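You operate a simulated robot arm through the tools that you are given. There is no shell and no other tool. Be economical: measure what you need, move in short steps, check, and stop when the job is done.

Carry out the task below with a simulated robot arm. There is one attempt and no reset: what you move stays moved.

TASK
Stand the chestnut from the cold bench beside the blue tin. It goes on the side that lies toward x +0.0, y +1.0 (a direction in the base frame), with about 3 cm between them.
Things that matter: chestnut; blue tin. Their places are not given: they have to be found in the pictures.

It is judged by the outcome, as a careful person would: the job done as asked, and still so three seconds after it is handed in. It fails if anything else is knocked over, pushed out of place, dropped, spilled or broken.

THE ROBOT
A 7-joint arm with a two-finger parallel gripper, fixed in place. Base frame: the origin is at the foot of the arm, x ahead of it, y to its left, z up; the work surface is at about z = 849. Lengths are in mm, angles in degrees, forces in N, time in s.
With the tool pointing down near the work surface it reaches from about 300 to 700 mm from the base axis. Its first joint turns from -66.0 to 66.0 degrees. Payload 1.57 kg.
Tool frame: the origin (TCP) lies between the finger pads and is the grasp point; the fingertips stand 30 mm ahead of it; z points along the fingers, y is the line along which they close. The gripper opens to 110 mm. The fingers are 24 mm wide and 12 mm thick; the gripper's body (48 by 112 mm) begins 78 mm behind the TCP.
Orientation is that of the tool frame in the base frame, as [roll, pitch, yaw] about the fixed x, y, z axes, in that order (R = Rz(yaw) Ry(pitch) Rx(roll)). With the fingers straight down and closing along the base's y, the tool's x points along the base's -x, its y along +y and its z along -z.

THE INTERFACE
- The arm moves only by the tool drive_tool. Its argument "rows" is one flat list of numbers, 5 for each row, row after row: the shift along the tool's x, y, z in mm, then the turn about the tool's z in degrees, then the closure in counts, from 0 (fully open) to 255 (shut). In form: [x, y, z, twist, hand, x, y, z, twist, hand, ...]. A call has 1 to 8 rows; each row shifts and turns the commanded pose from where the row before left it, along the tool's axes as they then stand. A row lasts 0.2 s, in which the tool goes at most 50 mm and 8.6 degrees; a call with a longer step from one row to the next is refused whole, and so is a gripper value outside its range. A pose out of reach is approached as far as the arm can. The call stops where the force on the tool passes 40 N (or 10 N more than at its start, if that is more) or the arm is blocked; 0.2 s more then pass. The fingers move at their own pace (about 108 mm/s each) and stop on an object; they squeeze with about 35 N. The grip force told is the motor's: it shows also when the fingers shut on nothing. Time passes only in rows, and 0.2 s behind the last, so rows that do not move let the fingers close. It gives the time, the measured TCP pose, the force on the tool (base axes), the opening and the grip force at its end, in the units of the frame above (readings bear some noise), and new pictures: "show" is both (left out), scene, wrist or none.
- Cameras (640 x 400 px; columns grow to the right, rows downward): "scene" is fixed at [143.7, -377, 1408.6]; the picture's right is [0.93, -0.38, 0.00], its down [-0.20, -0.49, -0.85] and it looks along [0.32, 0.79, -0.53] (base axes); focal length 324 px, centre (320, 200). "wrist" rides on the gripper at [-36, 0, -80] in the tool frame; the picture's right is [0.00, -1.00, 0.00], its down [0.97, 0.00, -0.24] and it looks along [0.24, 0.00, 0.97] (tool axes); focal length 218 px, centre (320, 200).
- measure_at(camera, pixels): for up to 12 pixels [column, row] of the newest picture of that camera ("zoom" is the newest enlarged one), the place [x, y, z] in the base frame of the surface seen there, good to about 2 mm. No time passes.
- close_up(camera, box): a new picture of the part [left, top, right, bottom] of that camera's present view, enlarged. No time passes.
- sign_off(): hands the job in; it is judged then, once.

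Work in short steps. Measure before you move; look again where a grasp or a placing could have gone wrong, and mend it. You have 60 turns and 100 pictures in all, the two below and enlarged ones among them. Open the gripper and draw the arm clear of the work before you hand the job in, unless the task says otherwise; then end with one line.

The tools are called after "Request:" by a JSON object that holds its "op" and its "data". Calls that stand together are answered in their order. drive_tool: Moves the arm, as the interface text tells. Its arguments: {"type":"object","properties":{"rows":{"type":"array","items":{"type":"number"}},"show":{"type":"string","enum":["both","scene","wrist","none"]}},"required":["rows"]} The other tools are called the same way: measure_at (camera, pixels) gives the place of the surface under pixels of a picture; close_up (camera, box) takes an enlarged picture of a part of a camera's view; sign_off () hands the job in.

At the start:

```text
time: 0.0
ee_pos: [439.9, 141.5, 1154.1]
tool_rot: [-180.0, 0.0, -180.0]
ft_force: [0.3, -0.4, -0.1]
grip_width: 110.1
finger_force: 0.1
```

scene: 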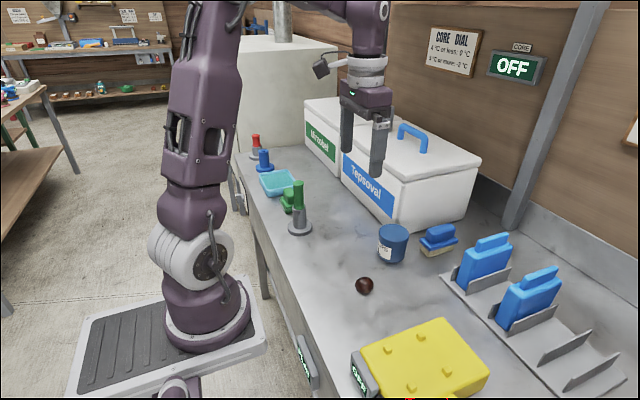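
wrist: 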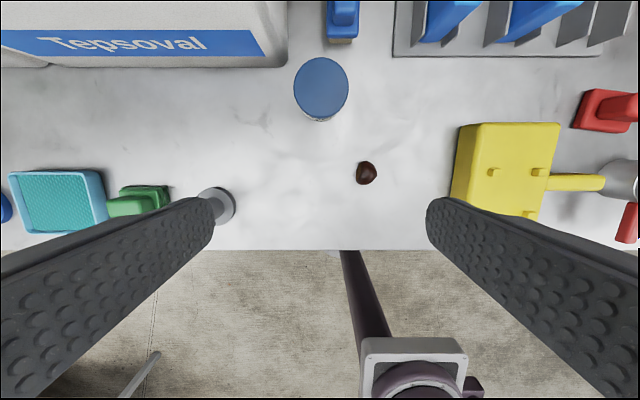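

The chestnut shows near scene (364,285) and the blue tin near (392,243). I'll measure them and look closer at both and at the sign.

Request:
{"op": "close_up", "data": {"camera": "scene", "box": [300, 190, 460, 310]}}

Request:
{"op": "close_up", "data": {"camera": "scene", "box": [410, 15, 560, 105]}}

Request:
{"op": "measure_at", "data": {"camera": "wrist", "pixels": [[366, 172], [356, 173], [377, 173], [366, 162], [366, 184], [321, 88], [294, 90], [348, 90], [321, 60], [321, 114], [270, 100], [250, 80]]}}

Request:
{"op": "measure_at", "data": {"camera": "scene", "pixels": [[364, 281], [364, 292], [392, 228], [392, 255], [300, 230], [345, 222], [375, 215], [380, 270]]}}

```text
3.33 times, centred on (380, 250) of scene
```

zoom: 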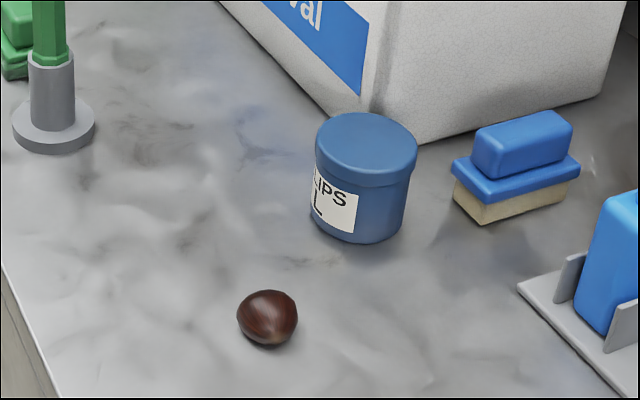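

```text
4.27 times, centred on (485, 60) of scene
```

zoom: 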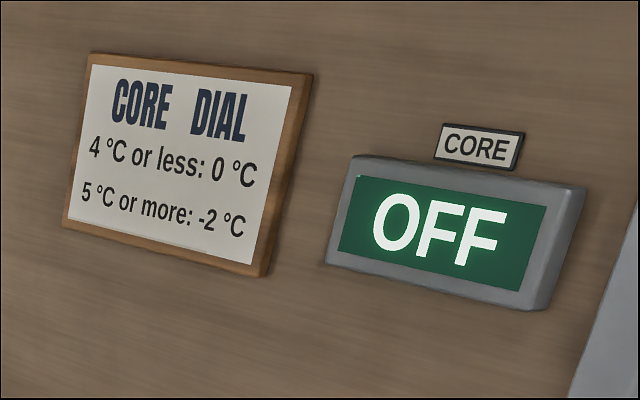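

```text
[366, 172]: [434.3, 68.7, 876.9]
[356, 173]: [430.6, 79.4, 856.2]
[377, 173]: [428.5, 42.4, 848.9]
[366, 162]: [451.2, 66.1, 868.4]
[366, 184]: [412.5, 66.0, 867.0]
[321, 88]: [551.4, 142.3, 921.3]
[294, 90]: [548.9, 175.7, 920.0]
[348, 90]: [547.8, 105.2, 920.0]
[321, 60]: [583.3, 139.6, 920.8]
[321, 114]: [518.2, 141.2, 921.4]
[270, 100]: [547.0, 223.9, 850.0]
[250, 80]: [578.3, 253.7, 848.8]
```

```text
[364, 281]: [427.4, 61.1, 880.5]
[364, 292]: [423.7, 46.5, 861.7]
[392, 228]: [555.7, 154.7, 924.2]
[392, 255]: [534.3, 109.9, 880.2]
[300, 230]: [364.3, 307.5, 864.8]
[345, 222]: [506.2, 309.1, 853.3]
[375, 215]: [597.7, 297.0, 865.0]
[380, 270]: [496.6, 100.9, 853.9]
```

The tin is centred near (551,141), radius ~35, top 921; the chestnut is near (431,65). I'll check the labels on the bench front, since they may matter.

Request:
{"op": "close_up", "data": {"camera": "scene", "box": [280, 320, 420, 400]}}

Request:
{"op": "close_up", "data": {"camera": "wrist", "box": [250, 40, 410, 200]}}

Request:
{"op": "close_up", "data": {"camera": "scene", "box": [230, 120, 390, 220]}}

```text
4.57 times, centred on (350, 360) of scene
```

zoom: 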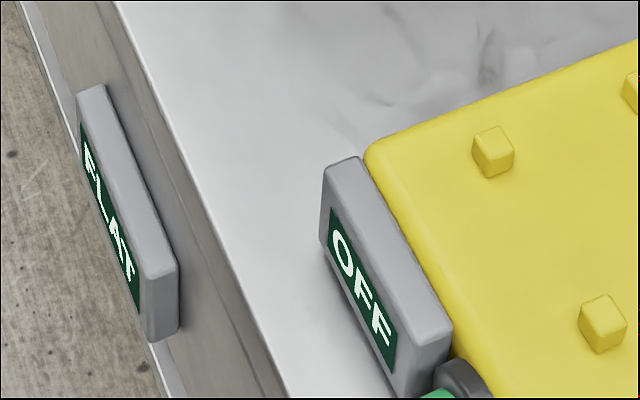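

```text
2.50 times, centred on (330, 120) of wrist
```

zoom: 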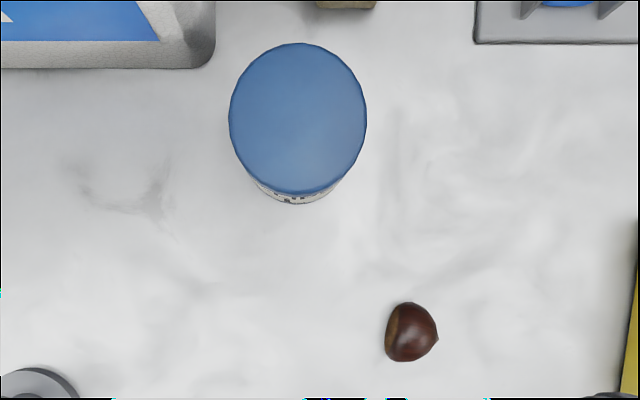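

```text
4.00 times, centred on (310, 170) of scene
```

zoom: 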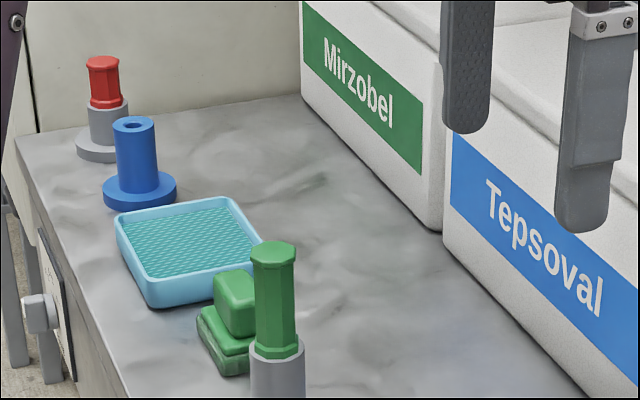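

Next I'll measure the Tepsoval box's front and top, because it stands near the target spot (about x 551, y 224).

Request:
{"op": "measure_at", "data": {"camera": "wrist", "pixels": [[200, 66], [270, 66], [285, 50], [100, 66], [200, 45], [200, 58], [280, 5], [342, 38], [212, 205], [234, 200]]}}

Request:
{"op": "measure_at", "data": {"camera": "scene", "pixels": [[390, 222], [398, 185], [350, 160], [440, 140], [410, 128], [360, 200], [343, 185], [382, 100], [347, 150]]}}

```text
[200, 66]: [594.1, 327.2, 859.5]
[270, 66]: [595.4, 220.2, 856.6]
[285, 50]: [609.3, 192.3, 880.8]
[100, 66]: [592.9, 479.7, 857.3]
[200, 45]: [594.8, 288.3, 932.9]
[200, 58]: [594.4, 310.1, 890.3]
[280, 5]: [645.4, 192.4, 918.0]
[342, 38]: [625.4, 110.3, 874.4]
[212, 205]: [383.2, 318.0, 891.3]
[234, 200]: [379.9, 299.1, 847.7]
```

```text
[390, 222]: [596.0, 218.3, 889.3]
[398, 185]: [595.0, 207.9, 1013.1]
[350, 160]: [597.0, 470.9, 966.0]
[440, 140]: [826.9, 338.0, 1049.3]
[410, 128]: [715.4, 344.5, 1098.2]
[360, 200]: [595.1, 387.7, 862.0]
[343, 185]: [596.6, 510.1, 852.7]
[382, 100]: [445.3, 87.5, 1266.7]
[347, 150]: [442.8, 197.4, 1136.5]
```

The box face is at x≈595 and about 170 mm high, so there's only ~44 mm beyond the target. I'll check the gripper's shape, including the camera on its +x side.

Request:
{"op": "close_up", "data": {"camera": "scene", "box": [300, 0, 460, 200]}}

Request:
{"op": "measure_at", "data": {"camera": "scene", "pixels": [[320, 68], [386, 125], [392, 120], [345, 85], [367, 95], [390, 98], [350, 62], [383, 62], [370, 75], [345, 115], [480, 160], [310, 103]]}}

```text
2.00 times, centred on (380, 100) of scene
```

zoom: 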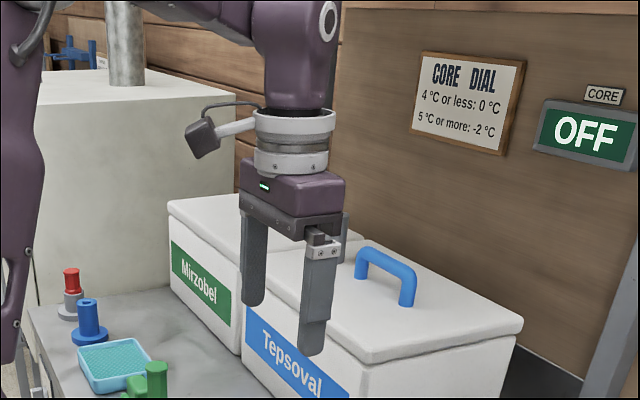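

```text
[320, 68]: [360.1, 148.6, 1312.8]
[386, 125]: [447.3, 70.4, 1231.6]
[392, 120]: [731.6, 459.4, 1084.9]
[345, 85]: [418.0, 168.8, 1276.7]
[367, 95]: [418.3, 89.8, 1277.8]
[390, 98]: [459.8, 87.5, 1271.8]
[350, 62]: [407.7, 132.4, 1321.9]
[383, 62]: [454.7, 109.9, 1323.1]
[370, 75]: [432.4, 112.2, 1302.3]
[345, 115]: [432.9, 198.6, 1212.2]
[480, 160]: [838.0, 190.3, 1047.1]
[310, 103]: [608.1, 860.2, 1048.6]
```

A cube bracket sits on the −x side at TCP+159, so turning by 180° would put it toward the box. I'll check the grey piece on the +x side.

Request:
{"op": "close_up", "data": {"camera": "scene", "box": [360, 80, 408, 140]}}

Request:
{"op": "measure_at", "data": {"camera": "scene", "pixels": [[391, 115], [392, 110], [391, 107], [393, 108], [391, 118], [388, 122], [389, 117], [391, 95], [392, 128], [389, 110]]}}

```text
6.67 times, centred on (384, 110) of scene
```

zoom: 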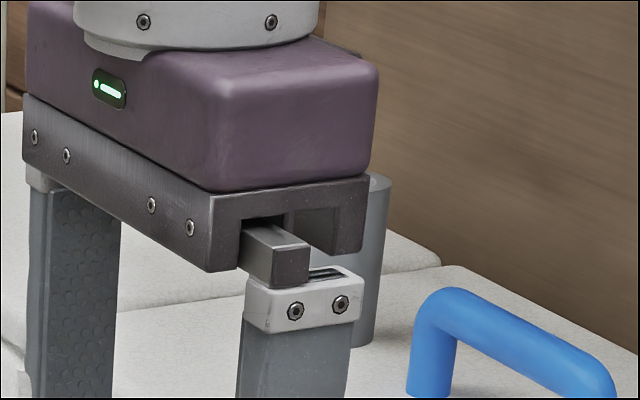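

```text
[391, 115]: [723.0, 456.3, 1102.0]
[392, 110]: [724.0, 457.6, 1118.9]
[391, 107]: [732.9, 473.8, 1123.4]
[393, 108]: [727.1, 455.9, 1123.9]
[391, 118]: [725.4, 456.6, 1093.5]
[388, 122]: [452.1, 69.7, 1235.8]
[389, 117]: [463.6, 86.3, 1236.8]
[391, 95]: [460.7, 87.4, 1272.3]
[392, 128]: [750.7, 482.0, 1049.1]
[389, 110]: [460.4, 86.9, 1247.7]
```

That grey piece belongs to the background, so keeping the present orientation is safest near the box. I'll move over the chestnut, part of the way down, with the gripper open.

Request:
{"op": "drive_tool", "data": {"rows": [4, -39, 20, 0, 0, 5, -38, 30, 0, 0, 0, 0, 45, 0, 0, 0, 0, 45, 0, 0, 0, 0, 30, 0, 0]}}

Request:
{"op": "measure_at", "data": {"camera": "scene", "pixels": [[398, 178], [398, 172], [380, 165], [397, 182]]}}

```text
time: 1.2
ee_pos: [429.8, 67.2, 984.6]
tool_rot: [180.0, 0.1, 180.0]
ft_force: [0.1, 0.9, 0.4]
grip_width: 109.8
finger_force: 0.1
```

scene: 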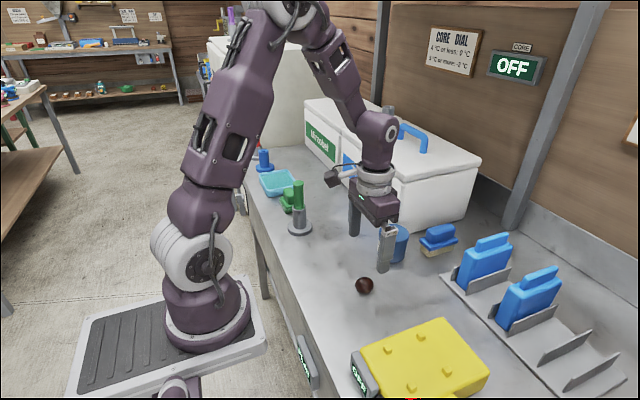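
wrist: 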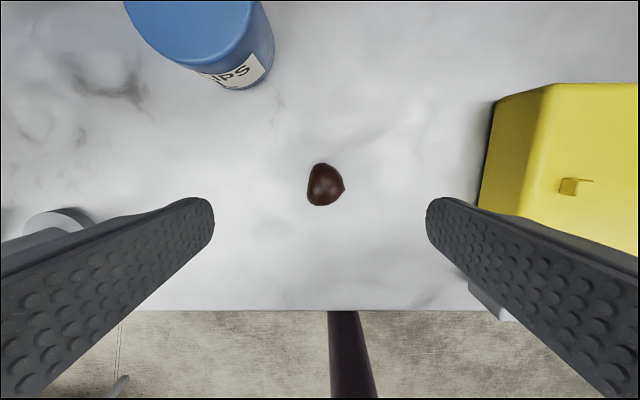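

```text
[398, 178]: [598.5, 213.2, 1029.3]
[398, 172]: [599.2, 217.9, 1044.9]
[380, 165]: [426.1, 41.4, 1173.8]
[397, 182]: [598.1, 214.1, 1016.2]
```

The chestnut centre is at wrist (325,185), i.e. about (431, 62). I'll lower until the fingertips are about 4 mm above the bench, then close.

Request:
{"op": "drive_tool", "data": {"rows": [-1, -4, 45, 0, 0, 0, 0, 40, 0, 0, 0, 0, 16, 0, 0, 0, 0, 0, 0, 0]}}

```text
time: 2.2
ee_pos: [433.1, 64.2, 885.7]
tool_rot: [180.0, 0.0, -180.0]
ft_force: [0.3, 0.2, -0.2]
grip_width: 109.9
finger_force: 0.0
```

scene: 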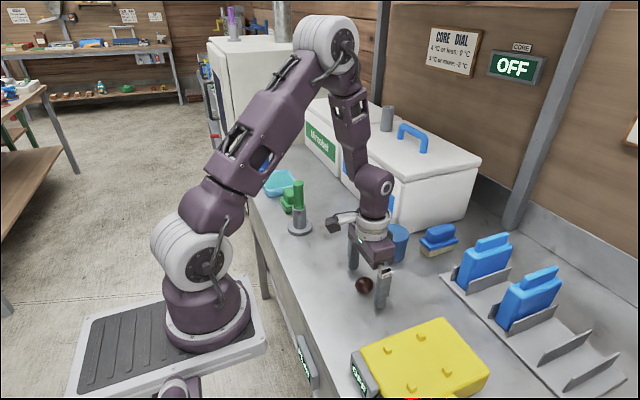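
wrist: 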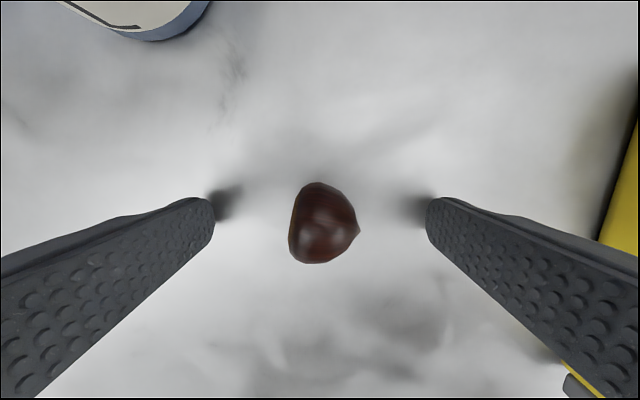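

Centred between the fingers. Going 2 mm lower and closing.

Request:
{"op": "drive_tool", "data": {"rows": [0, 0, 2, 0, 0, 0, 0, 0, 0, 120, 0, 0, 0, 0, 255, 0, 0, 0, 0, 255, 0, 0, 0, 0, 255, 0, 0, 0, 0, 255]}}

```text
time: 3.6
ee_pos: [433.3, 62.1, 884.4]
tool_rot: [180.0, 0.0, 179.9]
ft_force: [-0.1, -0.1, 1.0]
grip_width: 34.9
finger_force: 34.9
```

scene: 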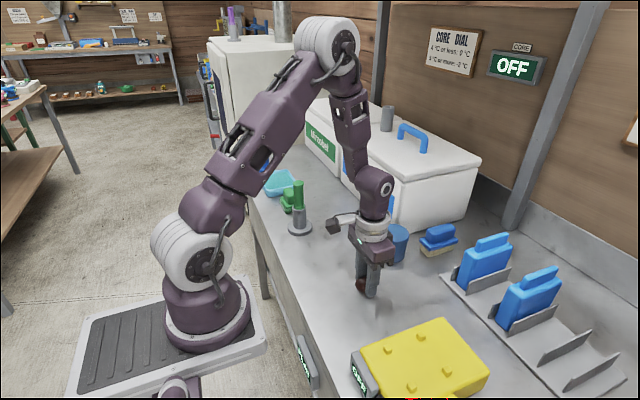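
wrist: 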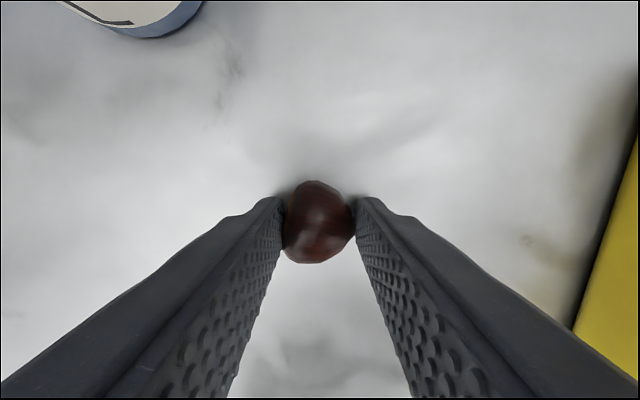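

Gripped (34.9 mm wide). Lifting 80 mm first and checking the hold.

Request:
{"op": "drive_tool", "data": {"rows": [0, 0, -20, 0, 255, 0, 0, -40, 0, 255, 0, 0, -20, 0, 255], "show": "wrist"}}

```text
time: 4.4
ee_pos: [431.5, 62.5, 964.6]
tool_rot: [-180.0, 0.0, 180.0]
ft_force: [0.2, 1.3, 0.0]
grip_width: 34.8
finger_force: 35.1
```

wrist: 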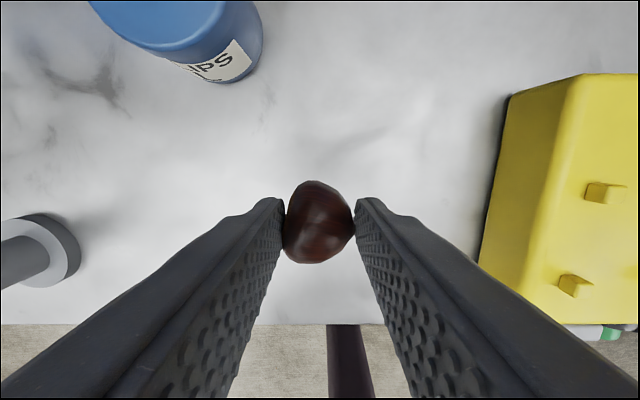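

The hold is firm. I'll go along +y to y≈224, then along +x to about 546, staying above the tin's height.

Request:
{"op": "drive_tool", "data": {"rows": [0, 40, 0, 0, 255, 0, 41, 0, 0, 255, 0, 41, 0, 0, 255, 0, 40, 0, 0, 255, -40, 0, 0, 0, 255, -40, 0, 0, 0, 255, -34, 0, 0, 0, 255, 0, 0, 0, 0, 255]}}

```text
time: 6.2
ee_pos: [548.8, 220.4, 961.2]
tool_rot: [-180.0, 0.0, 180.0]
ft_force: [-0.5, 0.0, -0.4]
grip_width: 34.7
finger_force: 35.0
```

scene: 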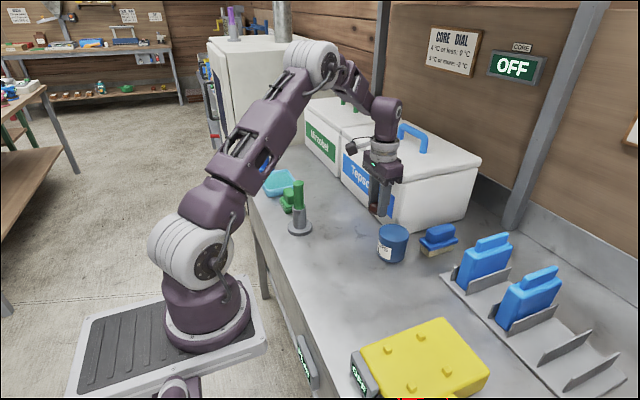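
wrist: 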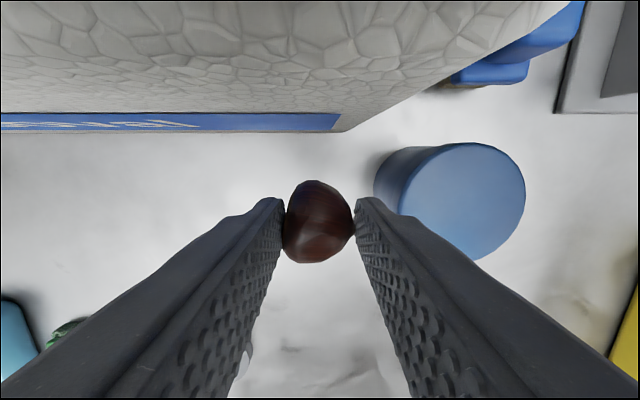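

Checking the tin's edges from here, along with the chestnut's position relative to it.

Request:
{"op": "measure_at", "data": {"camera": "wrist", "pixels": [[402, 205], [523, 200], [462, 145], [480, 257], [376, 180], [380, 190], [320, 200], [462, 200], [300, 133], [250, 150]]}}

Request:
{"op": "close_up", "data": {"camera": "scene", "box": [330, 120, 450, 270]}}

```text
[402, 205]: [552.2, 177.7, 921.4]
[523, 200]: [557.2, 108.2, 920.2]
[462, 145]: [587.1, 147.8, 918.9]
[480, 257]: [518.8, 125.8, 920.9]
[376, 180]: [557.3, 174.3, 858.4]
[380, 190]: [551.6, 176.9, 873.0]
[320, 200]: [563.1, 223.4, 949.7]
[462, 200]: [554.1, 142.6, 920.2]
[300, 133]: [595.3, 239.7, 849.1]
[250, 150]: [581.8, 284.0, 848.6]
```

```text
2.67 times, centred on (390, 195) of scene
```

zoom: 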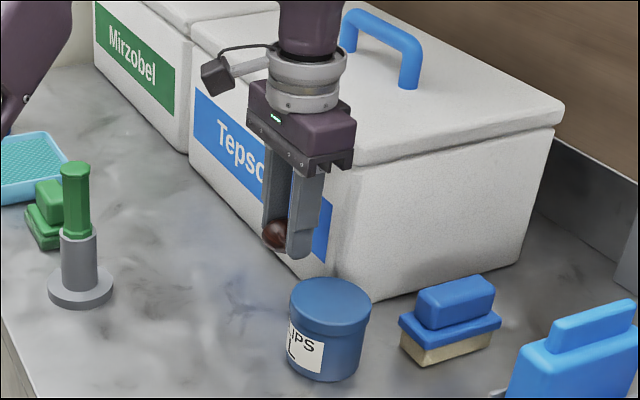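

The tin's near edge is at y≈178 with its centre x≈552, so the chestnut centre should be at y≈226. I'll shift +3 mm in y and +2 mm in x, and start lowering.

Request:
{"op": "drive_tool", "data": {"rows": [-2, 3, 10, 0, 255, 0, 0, 25, 0, 255, 0, 0, 20, 0, 255, 0, 0, 12, 0, 255, 0, 0, 0, 0, 255]}}

```text
time: 7.4
ee_pos: [547.7, 226.4, 895.7]
tool_rot: [179.9, 0.0, -180.0]
ft_force: [0.9, -0.1, -0.3]
grip_width: 34.9
finger_force: 35.1
```

scene: 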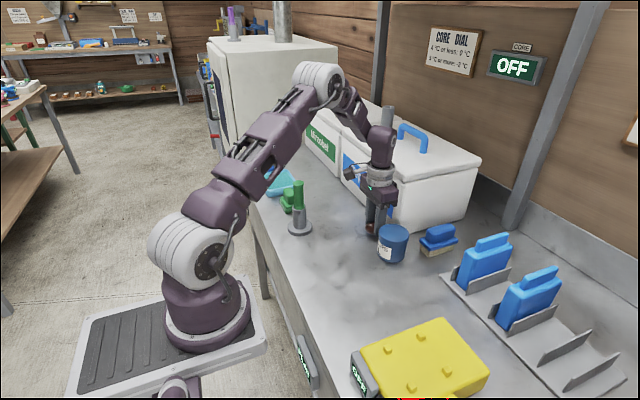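
wrist: 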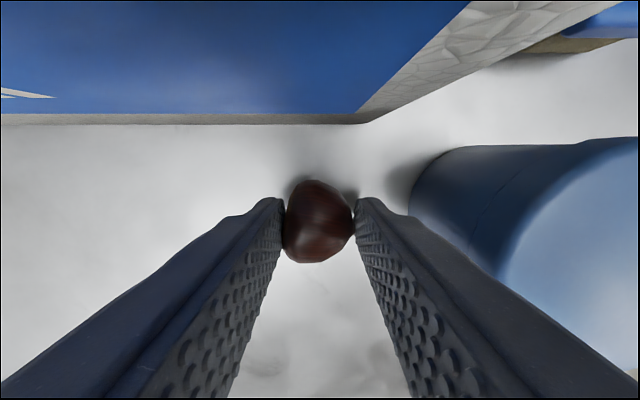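

Clear all round, with no contact. Now the last ~12 mm slowly.

Request:
{"op": "drive_tool", "data": {"rows": [0, 0, 6, 0, 255, 0, 0, 4, 0, 255, 0, 0, 2, 0, 255, 0, 0, 0, 0, 255]}}

Request:
{"op": "close_up", "data": {"camera": "scene", "box": [340, 180, 420, 270]}}

```text
time: 8.4
ee_pos: [548.4, 225.0, 883.4]
tool_rot: [-179.9, 0.1, 180.0]
ft_force: [0.3, -1.3, 8.2]
grip_width: 34.7
finger_force: 34.8
```

scene: 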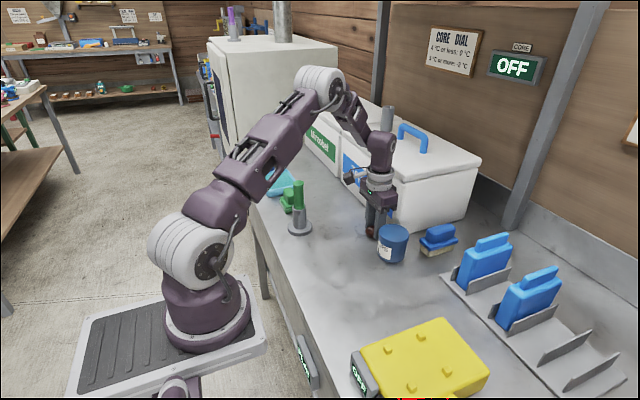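
wrist: 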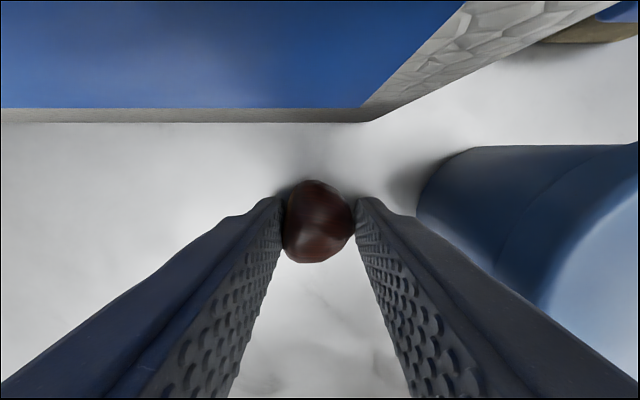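

```text
4.44 times, centred on (380, 225) of scene
```

zoom: 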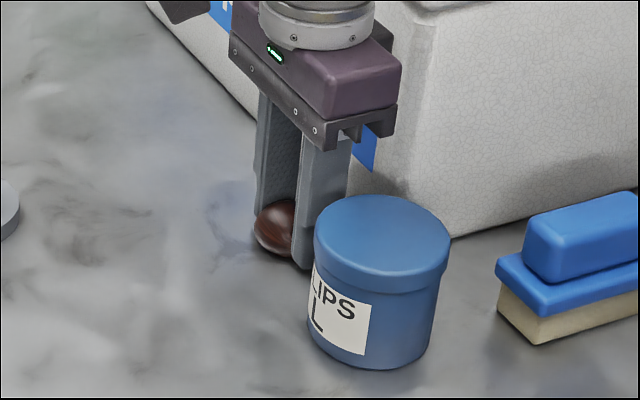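

The chestnut touches the bench (8 N up). Easing up 0.5 mm, then opening slowly only to ~50 mm so the finger stays clear of the tin.

Request:
{"op": "drive_tool", "data": {"rows": [0, 0, -0.5, 0, 255, 0, 0, 0, 0, 170, 0, 0, 0, 0, 160, 0, 0, 0, 0, 150, 0, 0, 0, 0, 140, 0, 0, 0, 0, 140]}}

```text
time: 9.8
ee_pos: [546.0, 225.5, 882.6]
tool_rot: [-180.0, 0.1, 180.0]
ft_force: [-0.3, -0.6, 0.4]
grip_width: 49.6
finger_force: 0.0
```

scene: 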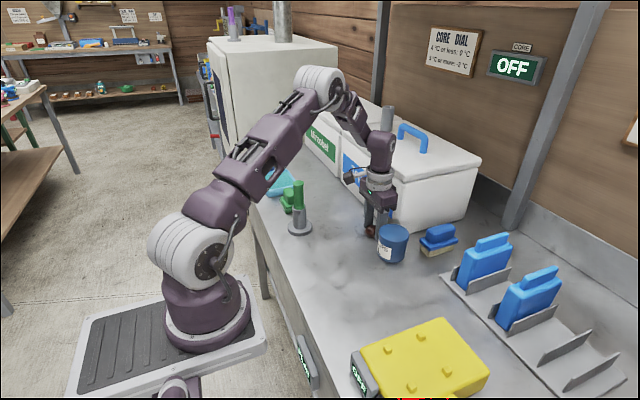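
wrist: 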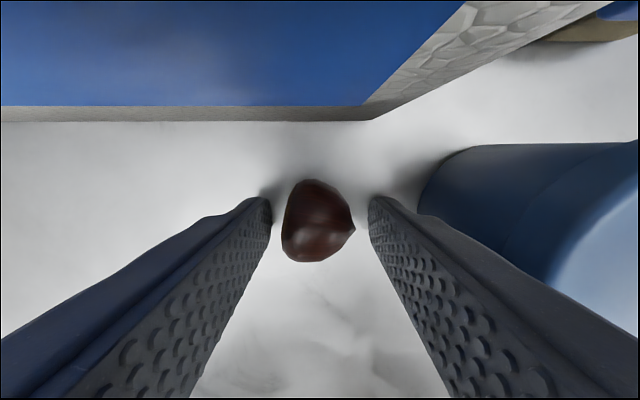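

Released and standing still. Rising straight up, then back away from the box.

Request:
{"op": "drive_tool", "data": {"rows": [0, 0, -15, 0, 140, 0, 0, -35, 0, 140, 0, 0, -45, 0, 140, 0, 0, -45, 0, 140, 0, 0, -45, 0, 140, 40, 0, -30, 0, 140, 40, 0, 0, 0, 100, 20, 0, 0, 0, 0]}}

```text
time: 11.6
ee_pos: [444.5, 223.7, 1101.4]
tool_rot: [-180.0, 0.1, 179.9]
ft_force: [0.0, -0.4, 0.5]
grip_width: 110.4
finger_force: 0.0
```

scene: 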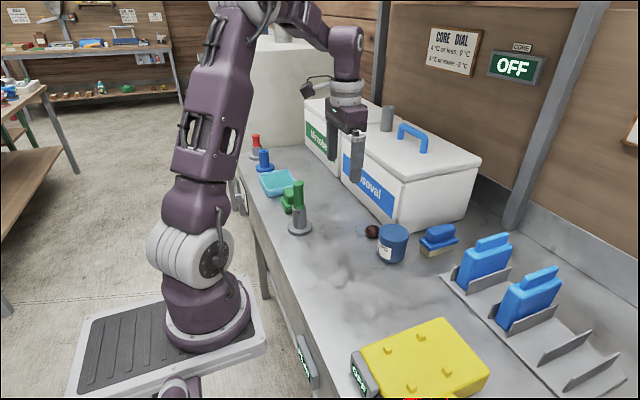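
wrist: 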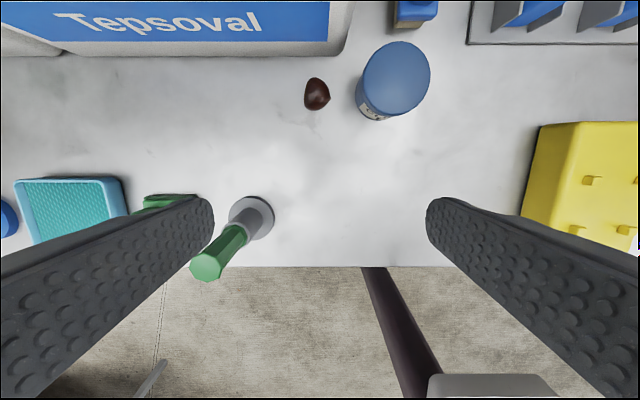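

Checking the final gap.

Request:
{"op": "measure_at", "data": {"camera": "wrist", "pixels": [[327, 95], [306, 95], [316, 92], [316, 80], [316, 108], [365, 75], [357, 95], [397, 76], [340, 95]]}}

Request:
{"op": "close_up", "data": {"camera": "wrist", "box": [280, 40, 440, 140]}}

```text
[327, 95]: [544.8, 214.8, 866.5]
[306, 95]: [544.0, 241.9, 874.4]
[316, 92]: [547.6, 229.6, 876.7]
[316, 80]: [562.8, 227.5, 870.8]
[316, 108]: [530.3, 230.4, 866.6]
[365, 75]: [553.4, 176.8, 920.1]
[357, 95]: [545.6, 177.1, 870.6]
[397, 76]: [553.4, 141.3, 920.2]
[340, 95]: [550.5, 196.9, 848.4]
```

```text
4.00 times, centred on (360, 90) of wrist
```

zoom: 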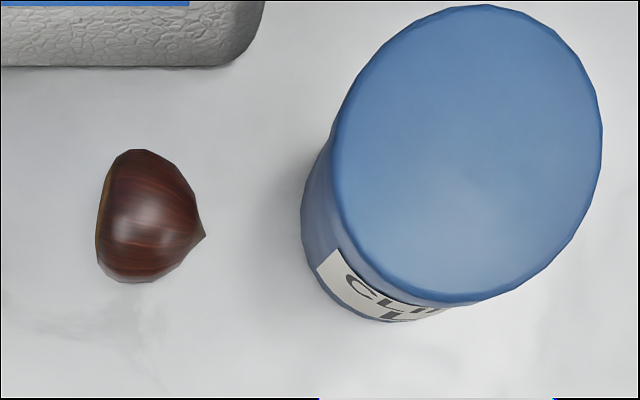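

The tip is at y≈209 and the tin's edge at ≈177, so the gap is about 3 cm. Everything else is in place.

Request:
{"op": "sign_off", "data": {}}

```text
The job is handed in.
```

The chestnut now stands on the bench on the +y side of the blue tin, about 3 cm from it; I saw nothing else move, and the arm is clear with the gripper open.
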